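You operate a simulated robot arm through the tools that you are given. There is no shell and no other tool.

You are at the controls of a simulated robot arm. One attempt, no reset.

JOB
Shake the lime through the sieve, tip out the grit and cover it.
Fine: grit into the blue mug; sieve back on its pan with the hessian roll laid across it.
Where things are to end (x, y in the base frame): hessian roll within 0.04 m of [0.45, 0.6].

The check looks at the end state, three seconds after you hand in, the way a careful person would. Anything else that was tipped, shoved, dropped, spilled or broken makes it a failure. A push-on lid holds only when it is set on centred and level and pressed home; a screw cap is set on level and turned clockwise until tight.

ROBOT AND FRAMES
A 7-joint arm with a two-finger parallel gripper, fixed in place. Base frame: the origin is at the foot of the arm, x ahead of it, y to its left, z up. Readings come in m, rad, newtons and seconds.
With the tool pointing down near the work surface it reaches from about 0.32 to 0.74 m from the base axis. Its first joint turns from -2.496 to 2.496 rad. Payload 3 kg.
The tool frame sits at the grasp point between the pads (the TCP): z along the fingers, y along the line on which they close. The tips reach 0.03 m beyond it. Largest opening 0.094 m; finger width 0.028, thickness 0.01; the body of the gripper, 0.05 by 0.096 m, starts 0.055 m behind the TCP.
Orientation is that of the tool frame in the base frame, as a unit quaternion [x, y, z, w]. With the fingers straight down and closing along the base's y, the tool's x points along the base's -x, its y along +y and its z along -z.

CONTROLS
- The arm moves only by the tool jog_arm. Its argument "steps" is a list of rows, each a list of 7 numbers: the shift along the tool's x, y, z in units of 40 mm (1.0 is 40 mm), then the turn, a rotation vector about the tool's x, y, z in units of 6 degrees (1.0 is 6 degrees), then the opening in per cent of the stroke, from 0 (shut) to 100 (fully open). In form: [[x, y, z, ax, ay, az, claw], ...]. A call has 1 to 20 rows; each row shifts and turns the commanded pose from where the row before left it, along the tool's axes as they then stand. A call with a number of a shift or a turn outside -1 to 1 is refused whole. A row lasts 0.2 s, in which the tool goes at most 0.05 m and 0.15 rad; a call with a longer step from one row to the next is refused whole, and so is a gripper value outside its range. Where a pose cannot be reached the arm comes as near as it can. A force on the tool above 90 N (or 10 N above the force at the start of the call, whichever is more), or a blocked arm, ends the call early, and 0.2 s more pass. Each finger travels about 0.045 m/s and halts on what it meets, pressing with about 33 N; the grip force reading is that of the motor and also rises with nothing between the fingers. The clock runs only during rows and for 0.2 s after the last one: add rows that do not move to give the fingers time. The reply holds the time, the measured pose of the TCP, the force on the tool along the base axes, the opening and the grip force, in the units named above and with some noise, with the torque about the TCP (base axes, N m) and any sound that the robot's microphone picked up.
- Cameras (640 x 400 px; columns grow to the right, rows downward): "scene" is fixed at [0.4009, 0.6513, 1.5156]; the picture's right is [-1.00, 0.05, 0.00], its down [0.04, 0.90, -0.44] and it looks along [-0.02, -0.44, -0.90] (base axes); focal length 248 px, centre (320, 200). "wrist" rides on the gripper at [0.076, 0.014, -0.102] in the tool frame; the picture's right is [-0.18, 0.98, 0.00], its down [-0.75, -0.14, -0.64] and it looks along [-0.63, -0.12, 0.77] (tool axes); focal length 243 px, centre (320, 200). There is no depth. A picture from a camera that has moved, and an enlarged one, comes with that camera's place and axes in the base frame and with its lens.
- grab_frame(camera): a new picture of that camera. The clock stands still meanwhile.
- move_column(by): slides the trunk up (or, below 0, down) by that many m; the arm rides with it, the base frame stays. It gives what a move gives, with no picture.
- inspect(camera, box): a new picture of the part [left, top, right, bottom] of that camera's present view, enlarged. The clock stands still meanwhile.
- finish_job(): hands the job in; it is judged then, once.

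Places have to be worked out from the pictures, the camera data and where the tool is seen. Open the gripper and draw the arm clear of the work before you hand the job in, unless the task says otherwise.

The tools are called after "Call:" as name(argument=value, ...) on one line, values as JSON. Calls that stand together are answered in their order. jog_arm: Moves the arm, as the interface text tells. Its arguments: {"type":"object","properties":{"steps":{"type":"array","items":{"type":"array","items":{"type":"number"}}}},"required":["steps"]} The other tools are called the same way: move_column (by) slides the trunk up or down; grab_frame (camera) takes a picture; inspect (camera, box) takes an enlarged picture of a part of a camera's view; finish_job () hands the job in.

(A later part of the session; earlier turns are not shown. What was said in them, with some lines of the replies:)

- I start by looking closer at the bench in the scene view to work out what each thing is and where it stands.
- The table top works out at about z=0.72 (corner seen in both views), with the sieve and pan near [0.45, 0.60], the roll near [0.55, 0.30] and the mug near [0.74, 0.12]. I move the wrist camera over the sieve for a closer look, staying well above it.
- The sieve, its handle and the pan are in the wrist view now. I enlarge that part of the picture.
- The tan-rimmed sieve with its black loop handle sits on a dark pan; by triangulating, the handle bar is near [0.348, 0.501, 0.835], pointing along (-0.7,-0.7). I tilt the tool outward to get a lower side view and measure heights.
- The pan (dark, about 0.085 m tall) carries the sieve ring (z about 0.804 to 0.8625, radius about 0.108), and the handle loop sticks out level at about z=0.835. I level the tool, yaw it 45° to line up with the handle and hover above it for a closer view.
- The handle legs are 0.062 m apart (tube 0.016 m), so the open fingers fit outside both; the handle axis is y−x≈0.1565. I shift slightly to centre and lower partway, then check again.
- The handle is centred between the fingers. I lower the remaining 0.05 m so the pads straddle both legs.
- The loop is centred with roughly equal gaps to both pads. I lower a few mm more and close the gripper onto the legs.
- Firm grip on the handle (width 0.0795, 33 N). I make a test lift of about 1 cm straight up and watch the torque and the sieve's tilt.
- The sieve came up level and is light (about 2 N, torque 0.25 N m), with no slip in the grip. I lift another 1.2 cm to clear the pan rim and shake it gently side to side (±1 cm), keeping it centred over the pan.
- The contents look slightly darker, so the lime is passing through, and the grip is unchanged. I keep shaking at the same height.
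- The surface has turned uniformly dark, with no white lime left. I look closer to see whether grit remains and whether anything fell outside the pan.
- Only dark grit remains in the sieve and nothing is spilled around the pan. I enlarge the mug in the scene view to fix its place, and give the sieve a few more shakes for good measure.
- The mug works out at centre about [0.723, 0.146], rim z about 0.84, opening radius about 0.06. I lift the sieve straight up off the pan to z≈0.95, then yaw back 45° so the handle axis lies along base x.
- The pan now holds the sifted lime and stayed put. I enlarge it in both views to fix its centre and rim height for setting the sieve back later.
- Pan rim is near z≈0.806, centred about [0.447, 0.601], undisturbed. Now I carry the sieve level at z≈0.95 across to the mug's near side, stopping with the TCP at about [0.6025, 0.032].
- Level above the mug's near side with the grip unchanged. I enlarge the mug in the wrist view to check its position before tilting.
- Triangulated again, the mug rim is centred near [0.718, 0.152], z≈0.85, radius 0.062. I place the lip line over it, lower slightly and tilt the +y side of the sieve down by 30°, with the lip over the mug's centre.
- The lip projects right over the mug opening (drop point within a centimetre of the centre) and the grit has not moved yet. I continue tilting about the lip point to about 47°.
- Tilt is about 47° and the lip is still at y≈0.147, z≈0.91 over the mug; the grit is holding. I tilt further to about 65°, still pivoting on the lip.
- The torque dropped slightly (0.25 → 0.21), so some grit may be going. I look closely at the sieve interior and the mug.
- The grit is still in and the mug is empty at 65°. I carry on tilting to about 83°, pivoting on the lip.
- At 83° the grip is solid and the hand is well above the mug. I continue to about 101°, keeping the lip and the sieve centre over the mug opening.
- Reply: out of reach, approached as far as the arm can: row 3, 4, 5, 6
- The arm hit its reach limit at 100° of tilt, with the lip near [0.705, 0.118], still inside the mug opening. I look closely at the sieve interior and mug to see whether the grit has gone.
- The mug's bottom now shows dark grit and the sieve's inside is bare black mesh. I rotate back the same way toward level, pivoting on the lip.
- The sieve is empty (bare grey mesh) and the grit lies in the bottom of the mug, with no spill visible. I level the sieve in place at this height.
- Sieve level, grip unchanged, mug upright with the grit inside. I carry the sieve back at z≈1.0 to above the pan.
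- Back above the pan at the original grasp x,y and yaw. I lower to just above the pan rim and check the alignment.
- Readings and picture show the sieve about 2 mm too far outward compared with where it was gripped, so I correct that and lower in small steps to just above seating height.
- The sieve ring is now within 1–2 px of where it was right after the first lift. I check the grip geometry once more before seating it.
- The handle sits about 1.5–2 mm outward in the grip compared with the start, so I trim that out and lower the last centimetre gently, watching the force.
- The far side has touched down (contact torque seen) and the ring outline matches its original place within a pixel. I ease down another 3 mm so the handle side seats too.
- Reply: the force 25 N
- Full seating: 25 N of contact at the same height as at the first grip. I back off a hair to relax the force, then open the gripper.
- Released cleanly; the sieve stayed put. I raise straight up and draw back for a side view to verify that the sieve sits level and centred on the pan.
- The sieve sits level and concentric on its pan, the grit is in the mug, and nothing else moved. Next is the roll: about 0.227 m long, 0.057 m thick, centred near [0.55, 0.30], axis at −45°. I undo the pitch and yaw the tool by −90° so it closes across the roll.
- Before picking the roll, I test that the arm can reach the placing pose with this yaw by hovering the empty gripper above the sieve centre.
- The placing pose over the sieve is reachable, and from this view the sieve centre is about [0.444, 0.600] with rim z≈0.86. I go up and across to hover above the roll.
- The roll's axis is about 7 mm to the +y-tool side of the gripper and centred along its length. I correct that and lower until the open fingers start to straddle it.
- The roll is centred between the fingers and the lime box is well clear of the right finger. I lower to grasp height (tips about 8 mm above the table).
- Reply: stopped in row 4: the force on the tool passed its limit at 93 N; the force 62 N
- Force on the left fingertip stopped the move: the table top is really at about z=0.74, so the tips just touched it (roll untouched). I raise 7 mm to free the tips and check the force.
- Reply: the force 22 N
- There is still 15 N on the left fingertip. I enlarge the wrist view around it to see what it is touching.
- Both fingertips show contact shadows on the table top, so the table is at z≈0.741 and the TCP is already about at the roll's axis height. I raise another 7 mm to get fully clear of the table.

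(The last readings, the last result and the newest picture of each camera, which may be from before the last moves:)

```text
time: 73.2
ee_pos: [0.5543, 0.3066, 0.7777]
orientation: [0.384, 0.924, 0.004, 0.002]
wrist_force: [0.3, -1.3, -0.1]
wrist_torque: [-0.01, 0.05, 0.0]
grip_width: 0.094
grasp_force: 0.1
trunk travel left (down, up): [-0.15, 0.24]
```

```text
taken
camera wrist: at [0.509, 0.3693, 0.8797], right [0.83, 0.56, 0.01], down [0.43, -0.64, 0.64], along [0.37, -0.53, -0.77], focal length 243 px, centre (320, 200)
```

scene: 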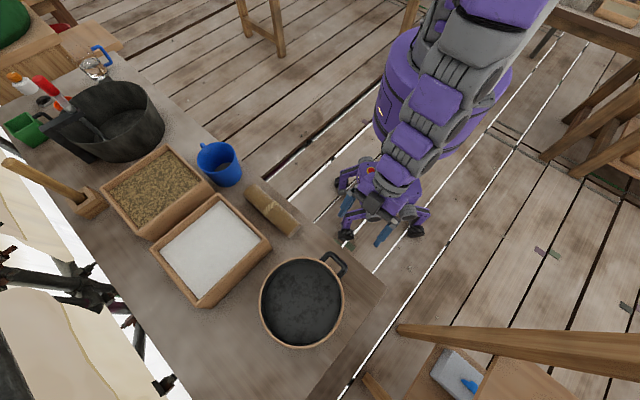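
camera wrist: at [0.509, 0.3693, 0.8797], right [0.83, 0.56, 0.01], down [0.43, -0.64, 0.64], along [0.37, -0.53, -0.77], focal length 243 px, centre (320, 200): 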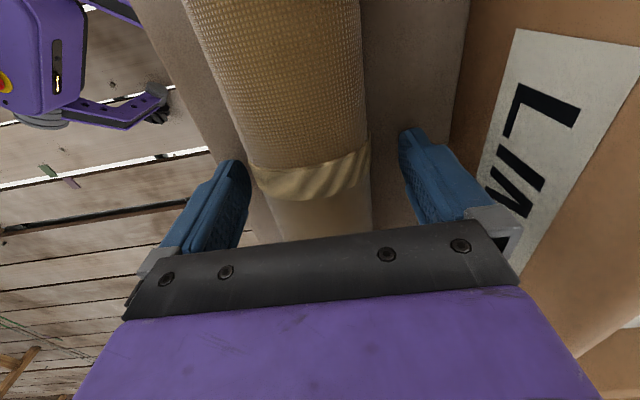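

The tool is free of load now. The roll lies about 6 mm to the left of the gripper's centre line, so I shift by that and then close on it.

Call:
jog_arm(steps=[[0, -0.15, 0, 0, 0, 0, 100], [0, 0, 0, 0, 0, 0, 100], [0, 0, 0, 0, 0, 0, 70], [0, 0, 0, 0, 0, 0, 40], [0, 0, 0, 0, 0, 0, 0], [0, 0, 0, 0, 0, 0, 0], [0, 0, 0, 0, 0, 0, 0], [0, 0, 0, 0, 0, 0, 0]])

Call:
grab_frame(camera="wrist")

```text
time: 75.0
ee_pos: [0.5513, 0.3052, 0.7765]
orientation: [0.383, 0.924, 0.004, 0.002]
wrist_force: [0.0, 0.2, 0.0]
wrist_torque: [-0.07, -0.05, -0.03]
grip_width: 0.0601
grasp_force: 33.1
trunk travel left (down, up): [-0.15, 0.24]
```

```text
taken
camera wrist: at [0.5044, 0.3656, 0.8799], right [0.83, 0.56, 0.01], down [0.43, -0.64, 0.64], along [0.37, -0.53, -0.77], focal length 243 px, centre (320, 200)
```

wrist: 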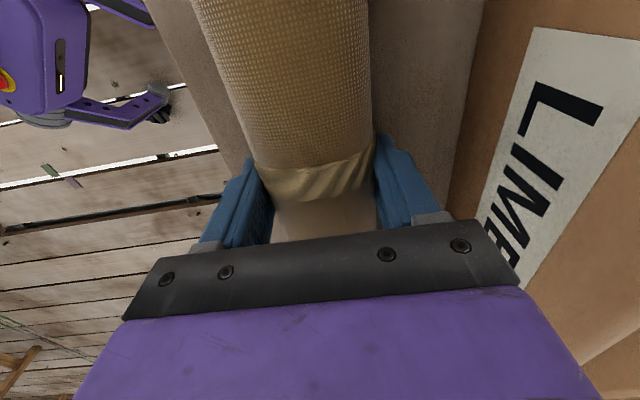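

Firm grip on the roll at its middle (width 0.060, 33 N). I lift it straight up.

Call:
jog_arm(steps=[[0, 0, -0.3, 0, 0, 0, 0], [0, 0, -0.5, 0, 0, 0, 0], [0, 0, -0.7, 0, 0, 0, 0], [0, 0, -0.8, 0, 0, 0, 0], [0, 0, -0.8, 0, 0, 0, 0], [0, 0, -0.8, 0, 0, 0, 0], [0, 0, -0.8, 0, 0, 0, 0], [0, 0, -0.6, 0, 0, 0, 0], [0, 0, 0, 0, 0, 0, 0]])

Call:
grab_frame(camera="wrist")

Call:
grab_frame(camera="scene")

```text
time: 77.0
ee_pos: [0.5483, 0.3027, 0.9894]
orientation: [0.383, 0.924, 0.003, 0.002]
wrist_force: [0.2, -0.4, -2.4]
wrist_torque: [-0.02, -0.03, -0.01]
grip_width: 0.0601
grasp_force: 33.2
trunk travel left (down, up): [-0.15, 0.24]
```

```text
taken
camera wrist: at [0.503, 0.3651, 1.0918], right [0.83, 0.56, 0.01], down [0.43, -0.64, 0.64], along [0.37, -0.53, -0.77], focal length 243 px, centre (320, 200)
```

wrist: 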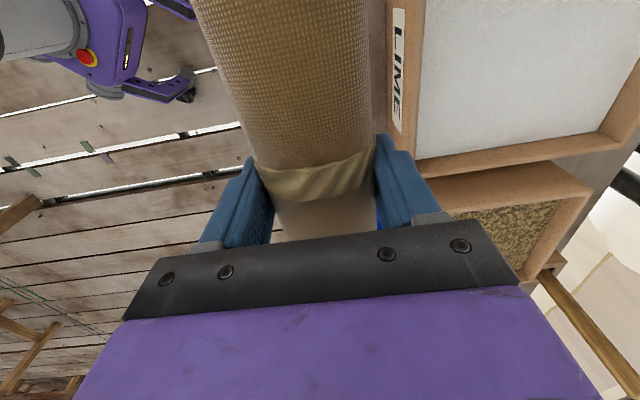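

```text
taken
```

scene: 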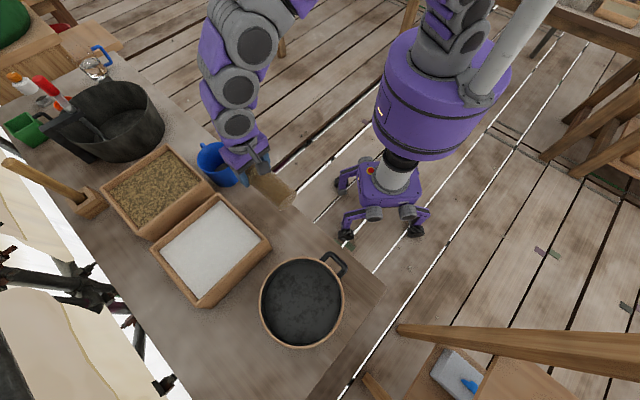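

The roll came up balanced (almost no torque). I carry it at this height over to the sieve's centre.

Call:
jog_arm(steps=[[0.394, 0.19, 0, 0, 0, 0, 0], [0.788, 0.379, 0, 0, 0, 0, 0], [0.788, 0.379, 0, 0, 0, 0, 0], [0.788, 0.379, 0, 0, 0, 0, 0], [0.788, 0.379, 0, 0, 0, 0, 0], [0.788, 0.379, 0, 0, 0, 0, 0], [0.788, 0.379, 0, 0, 0, 0, 0], [0.788, 0.379, 0, 0, 0, 0, 0], [0.788, 0.379, 0, 0, 0, 0, 0], [0.394, 0.19, 0, 0, 0, 0, 0], [0, 0, 0, 0, 0, 0, 0], [0, 0, 0, 0, 0, 0, 0]])

Call:
grab_frame(camera="wrist")

Call:
inspect(camera="scene", box=[230, 170, 390, 370])

```text
time: 79.6
ee_pos: [0.4467, 0.5983, 0.9904]
orientation: [0.385, 0.923, 0.004, 0.003]
wrist_force: [1.0, -0.3, -2.1]
wrist_torque: [-0.06, -0.03, 0.01]
grip_width: 0.0602
grasp_force: 32.8
trunk travel left (down, up): [-0.15, 0.24]
```

```text
taken
camera wrist: at [0.3997, 0.6611, 1.0923], right [0.83, 0.56, 0.01], down [0.43, -0.64, 0.64], along [0.37, -0.53, -0.77], focal length 243 px, centre (320, 200)
```

wrist: 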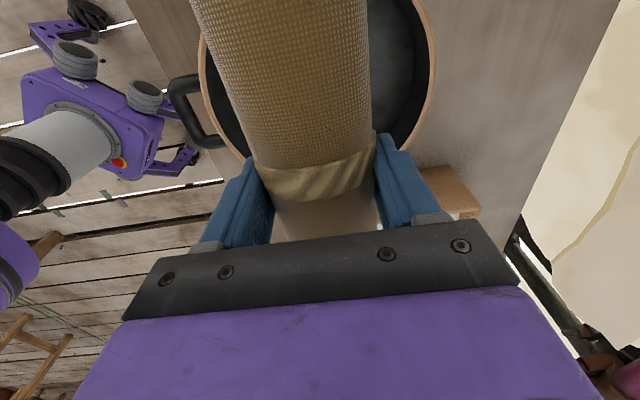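

```text
2.00 times, centred on (310, 270) of scene
camera zoom: at [0.4009, 0.6513, 1.5156], right [-1.0, 0.05, 0.0], down [0.04, 0.9, -0.44], along [-0.02, -0.44, -0.9], focal length 497 px, centre (340, 60)
```

zoom: 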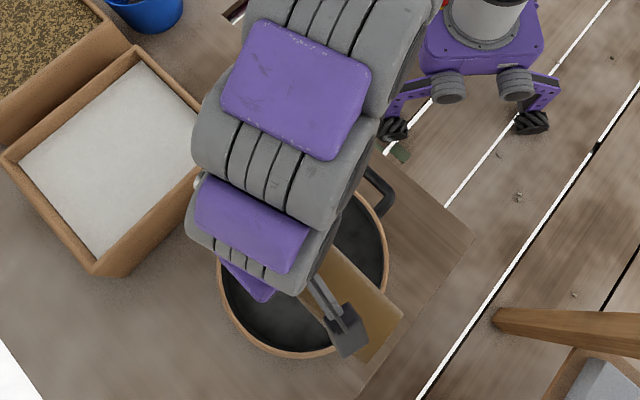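

The roll is above the sieve, with its middle about 4 mm too far along its axis; I trim that and lower to about 1.5 cm above the rim, then look.

Call:
jog_arm(steps=[[-0.1, 0, 0.3, 0, 0, 0, 0], [0, 0, 0.5, 0, 0, 0, 0], [0, 0, 0.5, 0, 0, 0, 0], [0, 0, 0.4, 0, 0, 0, 0], [0, 0, 0.2, 0, 0, 0, 0], [0, 0, 0, 0, 0, 0, 0]])

Call:
grab_frame(camera="wrist")

Call:
inspect(camera="scene", box=[230, 220, 390, 370])

```text
time: 81.0
ee_pos: [0.4502, 0.5986, 0.9156]
orientation: [0.384, 0.923, 0.003, 0.003]
wrist_force: [0.0, -0.5, -3.2]
wrist_torque: [-0.02, -0.04, -0.01]
grip_width: 0.0603
grasp_force: 32.5
trunk travel left (down, up): [-0.15, 0.24]
```

```text
taken
camera wrist: at [0.4038, 0.6598, 1.0182], right [0.83, 0.56, 0.01], down [0.43, -0.64, 0.64], along [0.37, -0.53, -0.77], focal length 243 px, centre (320, 200)
```

wrist: 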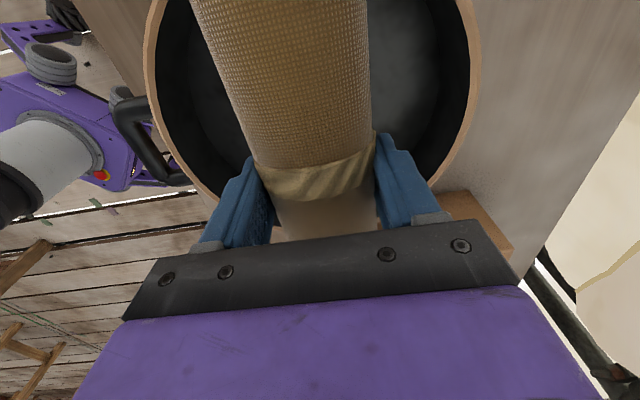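

```text
2.67 times, centred on (310, 295) of scene
camera zoom: at [0.4009, 0.6513, 1.5156], right [-1.0, 0.05, 0.0], down [0.04, 0.9, -0.44], along [-0.02, -0.44, -0.9], focal length 662 px, centre (347, -53)
```

zoom: 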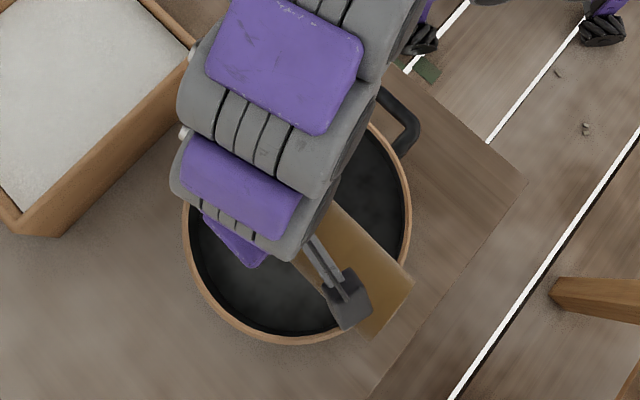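

The roll's axis is about 4 mm off the sieve centre line and 3 mm along; I trim both and lower to just above the rim.

Call:
jog_arm(steps=[[-0.075, -0.09, 0.1, 0, 0, 0, 0], [0, 0, 0.1, 0, 0, 0, 0], [0, 0, 0.08, 0, 0, 0, 0], [0, 0, 0, 0, 0, 0, 0]])

Call:
grab_frame(camera="wrist")

Call:
inspect(camera="scene", box=[230, 220, 390, 370])

```text
time: 82.0
ee_pos: [0.4487, 0.5929, 0.9034]
orientation: [0.384, 0.923, 0.003, 0.001]
wrist_force: [0.1, -0.5, -2.5]
wrist_torque: [-0.04, -0.06, 0.01]
grip_width: 0.06
grasp_force: 32.5
trunk travel left (down, up): [-0.15, 0.24]
```

```text
taken
camera wrist: at [0.4027, 0.6554, 1.0061], right [0.83, 0.56, 0.01], down [0.43, -0.64, 0.64], along [0.37, -0.53, -0.77], focal length 243 px, centre (320, 200)
```

wrist: 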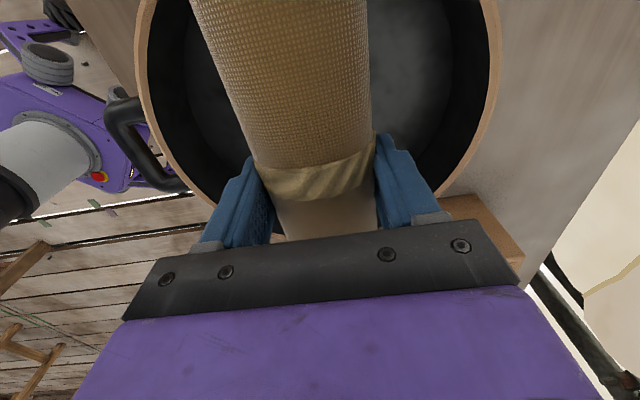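

```text
2.67 times, centred on (310, 295) of scene
camera zoom: at [0.4009, 0.6513, 1.5156], right [-1.0, 0.05, 0.0], down [0.04, 0.9, -0.44], along [-0.02, -0.44, -0.9], focal length 662 px, centre (347, -53)
```

zoom: 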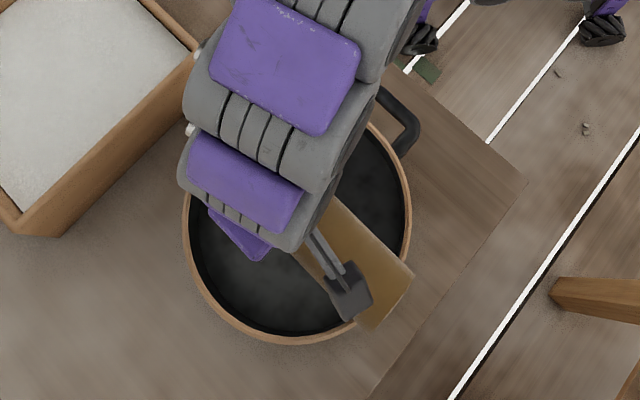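

Centred well now (rim symmetric about the roll, about 6 mm overhang at the near end). I lower in 2–3 mm steps until the rim takes the weight.

Call:
jog_arm(steps=[[0, 0, 0.06, 0, 0, 0, 0], [0, 0, 0.05, 0, 0, 0, 0], [0, 0, 0, 0, 0, 0, 0]])

Call:
jog_arm(steps=[[0, 0, 0.05, 0, 0, 0, 0], [0, 0, 0, 0, 0, 0, 0]])

```text
time: 82.8
ee_pos: [0.4487, 0.5936, 0.9001]
orientation: [0.383, 0.924, 0.004, 0.003]
wrist_force: [-1.0, 0.0, -2.5]
wrist_torque: [0.0, -0.04, 0.01]
grip_width: 0.0601
grasp_force: 33.1
trunk travel left (down, up): [-0.15, 0.24]
```

```text
time: 83.4
ee_pos: [0.4502, 0.5936, 0.8976]
orientation: [0.383, 0.924, 0.005, 0.003]
wrist_force: [0.4, -0.1, 3.2]
wrist_torque: [0.09, 0.34, -0.05]
grip_width: 0.0597
grasp_force: 32.6
trunk travel left (down, up): [-0.15, 0.24]
```

Contact began at z≈0.8976, on the near end first. I ease down another 2 mm so that both ends rest on the rim.

Call:
jog_arm(steps=[[0, 0, 0.05, 0, 0, 0, 0], [0, 0, 0, 0, 0, 0, 0]])

```text
time: 84.0
ee_pos: [0.4493, 0.5934, 0.8985]
orientation: [0.384, 0.923, 0.007, 0.004]
wrist_force: [-0.9, -0.2, 20.8]
wrist_torque: [-0.7, 0.29, -0.12]
grip_width: 0.0602
grasp_force: 33.3
trunk travel left (down, up): [-0.15, 0.24]
```

Now 21 N rests on the rim, so both ends are down. I back off about 1.5 mm to a light contact before opening.

Call:
jog_arm(steps=[[0, 0, -0.04, 0, 0, 0, 0], [0, 0, 0, 0, 0, 0, 0]])

Call:
grab_frame(camera="wrist")

Call:
inspect(camera="scene", box=[230, 220, 390, 370])

```text
time: 84.6
ee_pos: [0.4487, 0.592, 0.8965]
orientation: [0.384, 0.923, 0.004, 0.003]
wrist_force: [3.7, 0.3, 16.5]
wrist_torque: [-0.21, 0.42, -0.03]
grip_width: 0.0598
grasp_force: 32.3
trunk travel left (down, up): [-0.15, 0.24]
```

```text
taken
camera wrist: at [0.4031, 0.655, 1.0004], right [0.83, 0.56, 0.01], down [0.43, -0.64, 0.64], along [0.37, -0.53, -0.77], focal length 243 px, centre (320, 200)
```

wrist: 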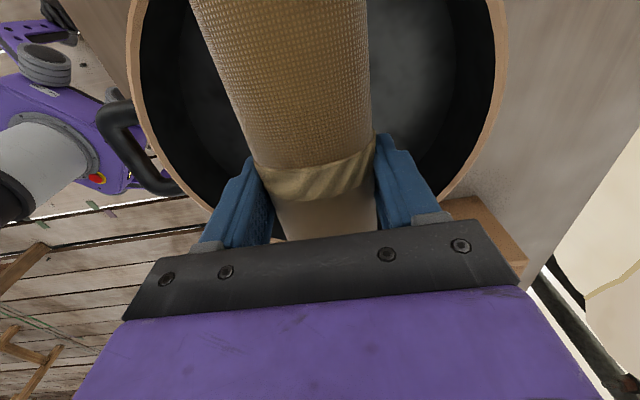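

```text
2.67 times, centred on (310, 295) of scene
camera zoom: at [0.4009, 0.6513, 1.5156], right [-1.0, 0.05, 0.0], down [0.04, 0.9, -0.44], along [-0.02, -0.44, -0.9], focal length 662 px, centre (347, -53)
```

zoom: 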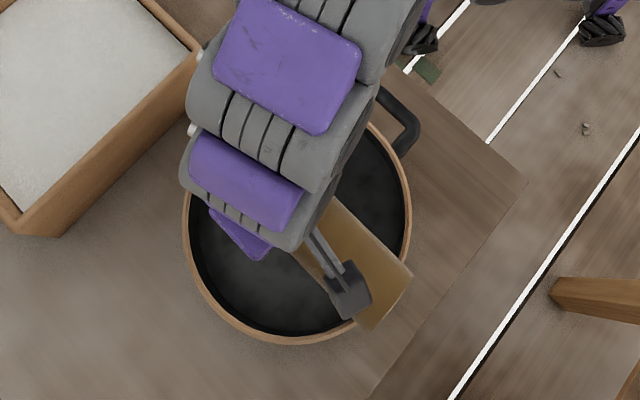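

Still 16 N of push; the sieve ring has not moved. I raise another 1.2 mm to relax it.

Call:
jog_arm(steps=[[0, 0, -0.03, 0, 0, 0, 0], [0, 0, 0, 0, 0, 0, 0]])

```text
time: 85.2
ee_pos: [0.4486, 0.5938, 0.897]
orientation: [0.384, 0.923, 0.005, 0.003]
wrist_force: [4.5, 1.0, 6.5]
wrist_torque: [0.03, 0.21, -0.04]
grip_width: 0.0603
grasp_force: 33.1
trunk travel left (down, up): [-0.15, 0.24]
```

Light contact now. I open the fingers gradually.

Call:
jog_arm(steps=[[0, 0, 0, 0, 0, 0, 66], [0, 0, 0, 0, 0, 0, 70], [0, 0, 0, 0, 0, 0, 78], [0, 0, 0, 0, 0, 0, 88], [0, 0, 0, 0, 0, 0, 100], [0, 0, 0, 0, 0, 0, 100]])

Call:
grab_frame(camera="wrist")

Call:
inspect(camera="scene", box=[230, 220, 390, 370])

```text
time: 86.6
ee_pos: [0.4491, 0.5917, 0.8977]
orientation: [0.383, 0.924, 0.003, 0.003]
wrist_force: [1.3, 0.2, -0.1]
wrist_torque: [0.02, 0.02, -0.02]
grip_width: 0.0942
grasp_force: 0.1
trunk travel left (down, up): [-0.15, 0.24]
```

```text
taken
camera wrist: at [0.403, 0.6554, 1.0007], right [0.83, 0.56, 0.01], down [0.43, -0.64, 0.64], along [0.37, -0.53, -0.77], focal length 243 px, centre (320, 200)
```

wrist: 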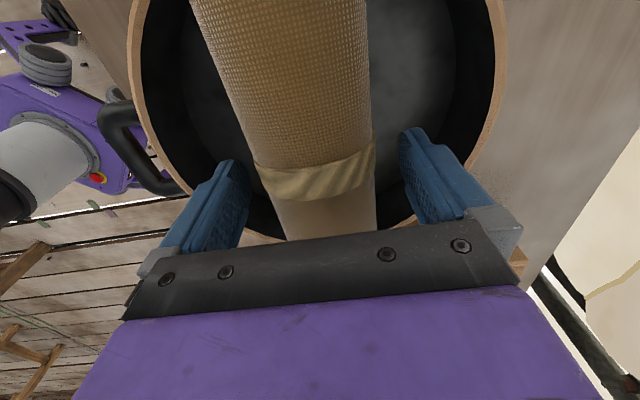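

```text
2.67 times, centred on (310, 295) of scene
camera zoom: at [0.4009, 0.6513, 1.5156], right [-1.0, 0.05, 0.0], down [0.04, 0.9, -0.44], along [-0.02, -0.44, -0.9], focal length 662 px, centre (347, -53)
```

zoom: 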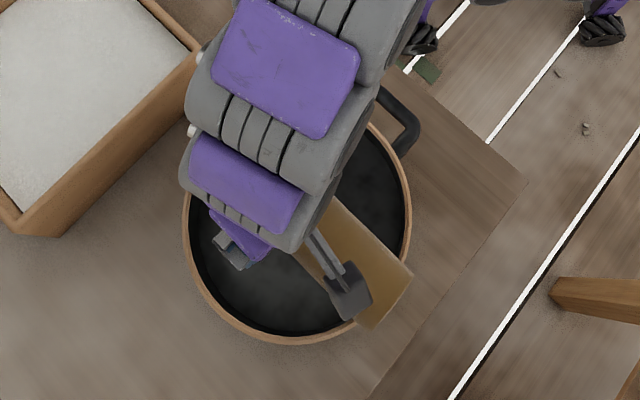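

The roll stays on the rim with the fingers open. I wait a second to see that it doesn't roll, then compare.

Call:
jog_arm(steps=[[0, 0, 0, 0, 0, 0, 100], [0, 0, 0, 0, 0, 0, 100], [0, 0, 0, 0, 0, 0, 100], [0, 0, 0, 0, 0, 0, 100], [0, 0, 0, 0, 0, 0, 100]])

Call:
grab_frame(camera="wrist")

```text
time: 87.8
ee_pos: [0.45, 0.593, 0.8974]
orientation: [0.384, 0.923, 0.004, 0.003]
wrist_force: [-0.3, -0.5, 0.1]
wrist_torque: [0.02, 0.03, 0.02]
grip_width: 0.0941
grasp_force: 0.0
trunk travel left (down, up): [-0.15, 0.24]
```

```text
taken
camera wrist: at [0.4029, 0.6555, 1.0007], right [0.83, 0.56, 0.01], down [0.43, -0.64, 0.64], along [0.37, -0.53, -0.77], focal length 243 px, centre (320, 200)
```

wrist: 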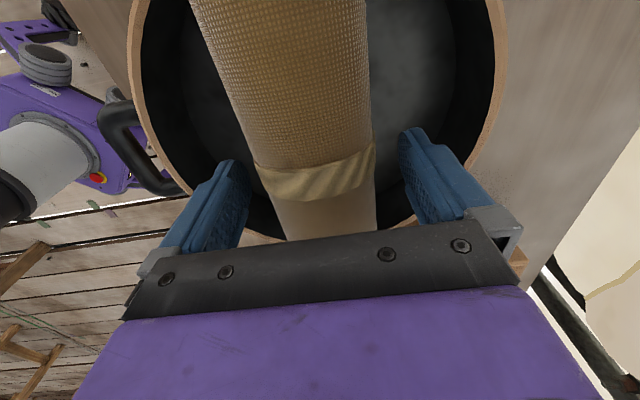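

The roll has not moved. I raise the gripper straight up, clear of the roll, and then draw back toward the base.

Call:
jog_arm(steps=[[0, 0, -0.2, 0, 0, 0, 100], [0, 0, -0.4, 0, 0, 0, 100], [0, 0, -0.7, 0, 0, 0, 100], [0, 0, -0.9, 0, 0, 0, 100], [0, 0, -0.9, 0, 0, 0, 100], [0, -0.8, -0.3, 0, 0, 0, 100], [0, -0.9, 0, 0, 0, 0, 100], [0, -0.9, 0, 0, 0, 0, 100], [0, -0.9, 0, 0, 0, 0, 100], [0, -0.9, 0, 0, 0, 0, 100], [0, -0.9, 0, 0, 0, 0, 100], [0, 0, 0, 0, 0, 0, 100]])

Call:
grab_frame(camera="scene")

Call:
inspect(camera="scene", box=[230, 220, 390, 370])

```text
time: 90.4
ee_pos: [0.2993, 0.4422, 1.0303]
orientation: [0.384, 0.923, 0.004, 0.003]
wrist_force: [-0.1, 0.0, -0.2]
wrist_torque: [0.01, 0.01, 0.01]
grip_width: 0.0939
grasp_force: 0.1
trunk travel left (down, up): [-0.15, 0.24]
```

```text
taken
```

scene: 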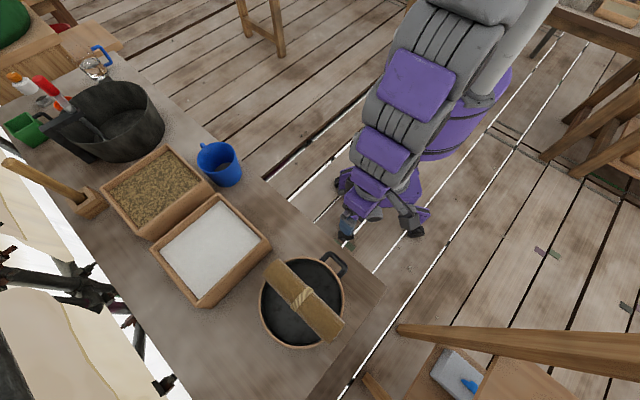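

```text
2.67 times, centred on (310, 295) of scene
camera zoom: at [0.4009, 0.6513, 1.5156], right [-1.0, 0.05, 0.0], down [0.04, 0.9, -0.44], along [-0.02, -0.44, -0.9], focal length 662 px, centre (347, -53)
```

zoom: 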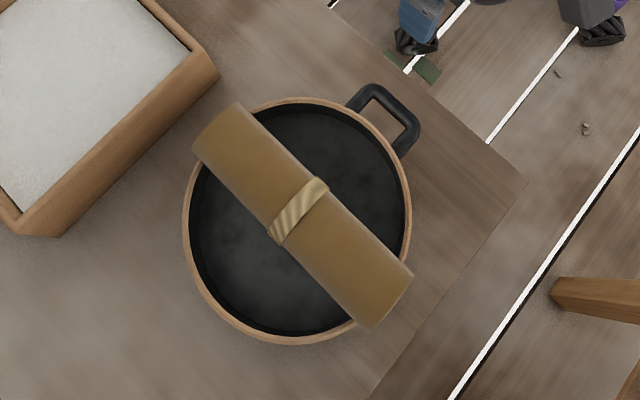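

The roll lies across the sieve, centred near [0.44, 0.60]. Its far-side end looks only just over the rim, so I yaw the camera back toward the sieve to check both ends from the side.

Call:
jog_arm(steps=[[0, 0, 0, 0, 0, -1, 100], [0, 0, 0, 0, 0, -1, 100], [0, 0, 0, 0, 0, -1, 100], [0, 0, 0, 0, 0, -1, 100], [0, 0, 0, 0, 0, -1, 100], [0, 0, 0, 0, 0, -1, 100], [0, 0, 0, 0, 0, -1, 100], [0, 0, 0, 0, 0, -1, 100], [0, 0, 0, 0, 0, -1, 100], [0, 0, 0, 0, 0, -1, 100], [0, 0, 0, 0, 0, -1, 100], [0, 0, 0, 0, 0, -1, 100], [0, 0, 0, 0, 0, -1, 100], [0, 0, 0, 0, 0, -1, 100], [0, 0, 0, 0, 0, -1, 100], [0, 0, 0, 0, -1, 0, 100], [0, 0, 0, 0, -1, 0, 100], [0, 0, 0, 0, -1, 0, 100], [0, 0, 0, 0, -1, 0, 100], [0, 0, 0, 0, 0, 0, 100]])

Call:
grab_frame(camera="wrist")

```text
time: 94.6
ee_pos: [0.297, 0.443, 1.033]
orientation: [-0.374, 0.903, 0.082, 0.197]
wrist_force: [0.2, 0.2, 0.3]
wrist_torque: [0.03, -0.03, 0.01]
grip_width: 0.0939
grasp_force: 0.0
trunk travel left (down, up): [-0.15, 0.24]
```

```text
taken
camera wrist: at [0.2063, 0.3729, 1.0942], right [-0.58, 0.81, 0.08], down [0.39, 0.2, 0.9], along [0.72, 0.55, -0.43], focal length 243 px, centre (320, 200)
```

wrist: 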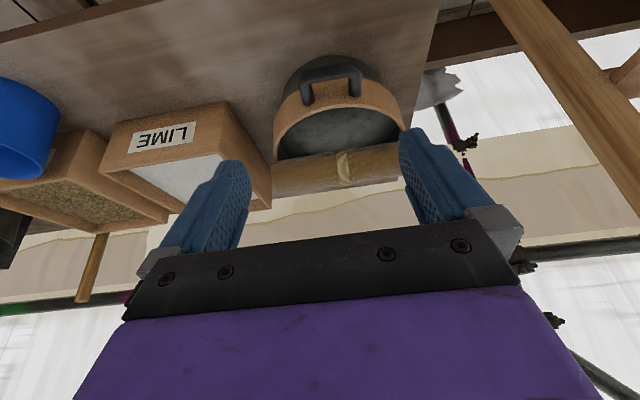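

Call:
inspect(camera="wrist", box=[250, 40, 430, 210])

Call:
inspect(camera="scene", box=[255, 245, 305, 295])

Call:
inspect(camera="scene", box=[305, 300, 355, 350])

```text
2.35 times, centred on (340, 125) of wrist
camera zoom: at [0.2063, 0.3729, 1.0942], right [-0.58, 0.81, 0.08], down [0.39, 0.2, 0.9], along [0.72, 0.55, -0.43], focal length 571 px, centre (273, 376)
```

zoom: 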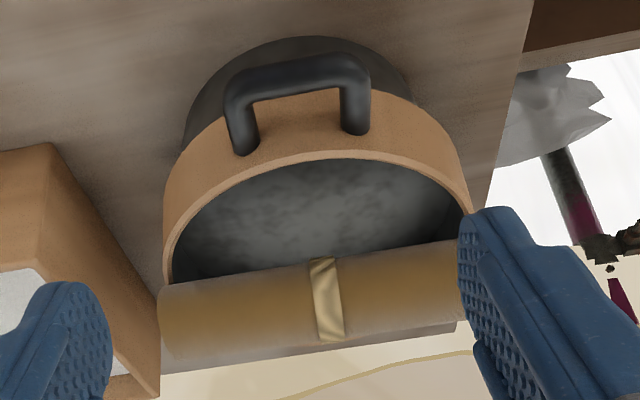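

```text
8.00 times, centred on (280, 270) of scene
camera zoom: at [0.4009, 0.6513, 1.5156], right [-1.0, 0.05, 0.0], down [0.04, 0.9, -0.44], along [-0.02, -0.44, -0.9], focal length 1988 px, centre (640, -360)
```

zoom: 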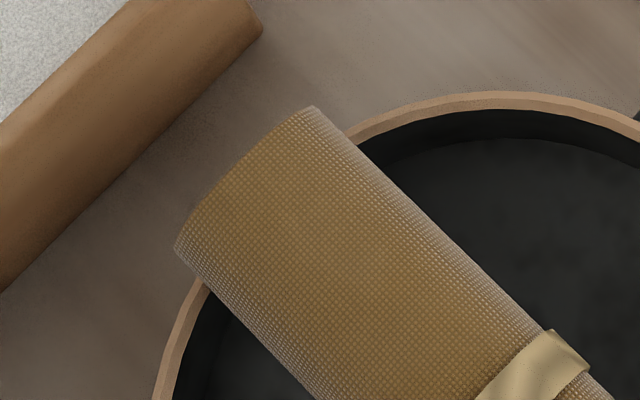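

```text
8.00 times, centred on (330, 325) of scene
camera zoom: at [0.4009, 0.6513, 1.5156], right [-1.0, 0.05, 0.0], down [0.04, 0.9, -0.44], along [-0.02, -0.44, -0.9], focal length 1988 px, centre (240, -800)
```

zoom: 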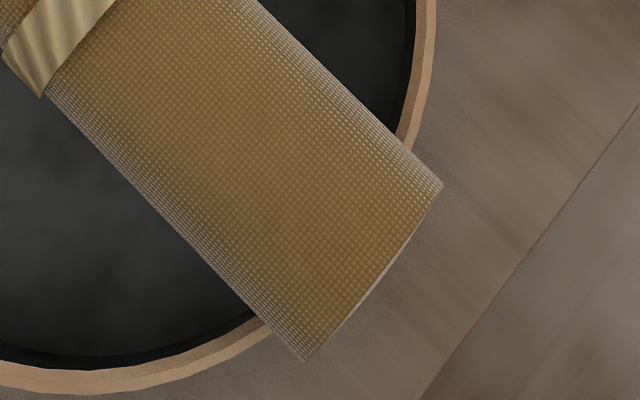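

Side and top views show both roll ends bearing on the rim, the roll still and level, centred at about [0.44, 0.60]. I check the mug, the table around it and the rest of the bench once more.

Call:
inspect(camera="scene", box=[180, 125, 280, 200])

Call:
inspect(camera="scene", box=[0, 30, 260, 310])

Call:
inspect(camera="scene", box=[230, 220, 390, 370])

```text
5.33 times, centred on (230, 162) of scene
camera zoom: at [0.4009, 0.6513, 1.5156], right [-1.0, 0.05, 0.0], down [0.04, 0.9, -0.44], along [-0.02, -0.44, -0.9], focal length 1325 px, centre (800, 400)
```

zoom: 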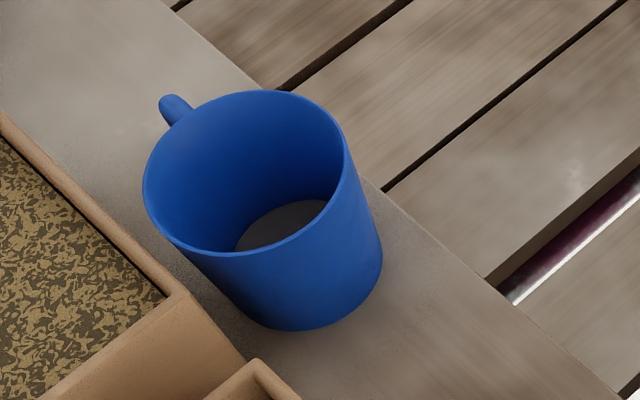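

```text
1.43 times, centred on (130, 170) of scene
camera zoom: at [0.4009, 0.6513, 1.5156], right [-1.0, 0.05, 0.0], down [0.04, 0.9, -0.44], along [-0.02, -0.44, -0.9], focal length 355 px, centre (591, 243)
```

zoom: 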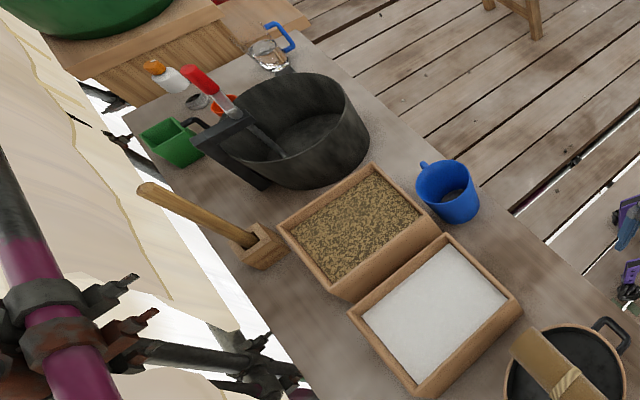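

```text
2.67 times, centred on (310, 295) of scene
camera zoom: at [0.4009, 0.6513, 1.5156], right [-1.0, 0.05, 0.0], down [0.04, 0.9, -0.44], along [-0.02, -0.44, -0.9], focal length 662 px, centre (347, -53)
```

zoom: 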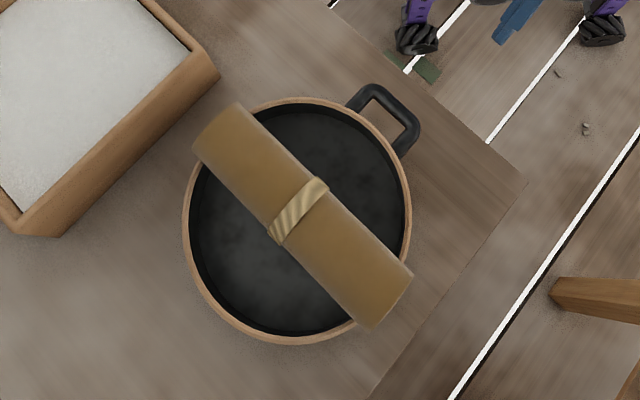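

Everything is as wanted: the grit is in the upright blue mug with no spill, the sieve is seated on its pan over the sifted lime, and the roll is still across it at about [0.44, 0.60]. The gripper is open and clear, so I hand the job in.

Call:
finish_job()

```text
The job is handed in.
```

The job is done and handed in. I haven't seen the check's verdict.

- **Lime:** Shaken through the sieve into the pan. No white was left on the mesh, and I saw none on the table.
- **Grit:** Tipped into the blue mug, which is still upright. I saw no spill around it.
- **Sieve:** Back on its pan and looks level, about 3 mm from where it started.
- **Hessian roll:** Laid across the sieve, centred at about [0.44, 0.60], roughly 1 cm from the target. Both ends rest on the rim, but the far end only just reaches past its outer edge. It stayed still for several seconds after release.

While I was lowering to pick up the roll, the fingertips pressed on the table and the move stopped at 93 N. The table was higher than I had first estimated. I saw no mark or movement from it.

The gripper is open and the arm is drawn back from the bench.
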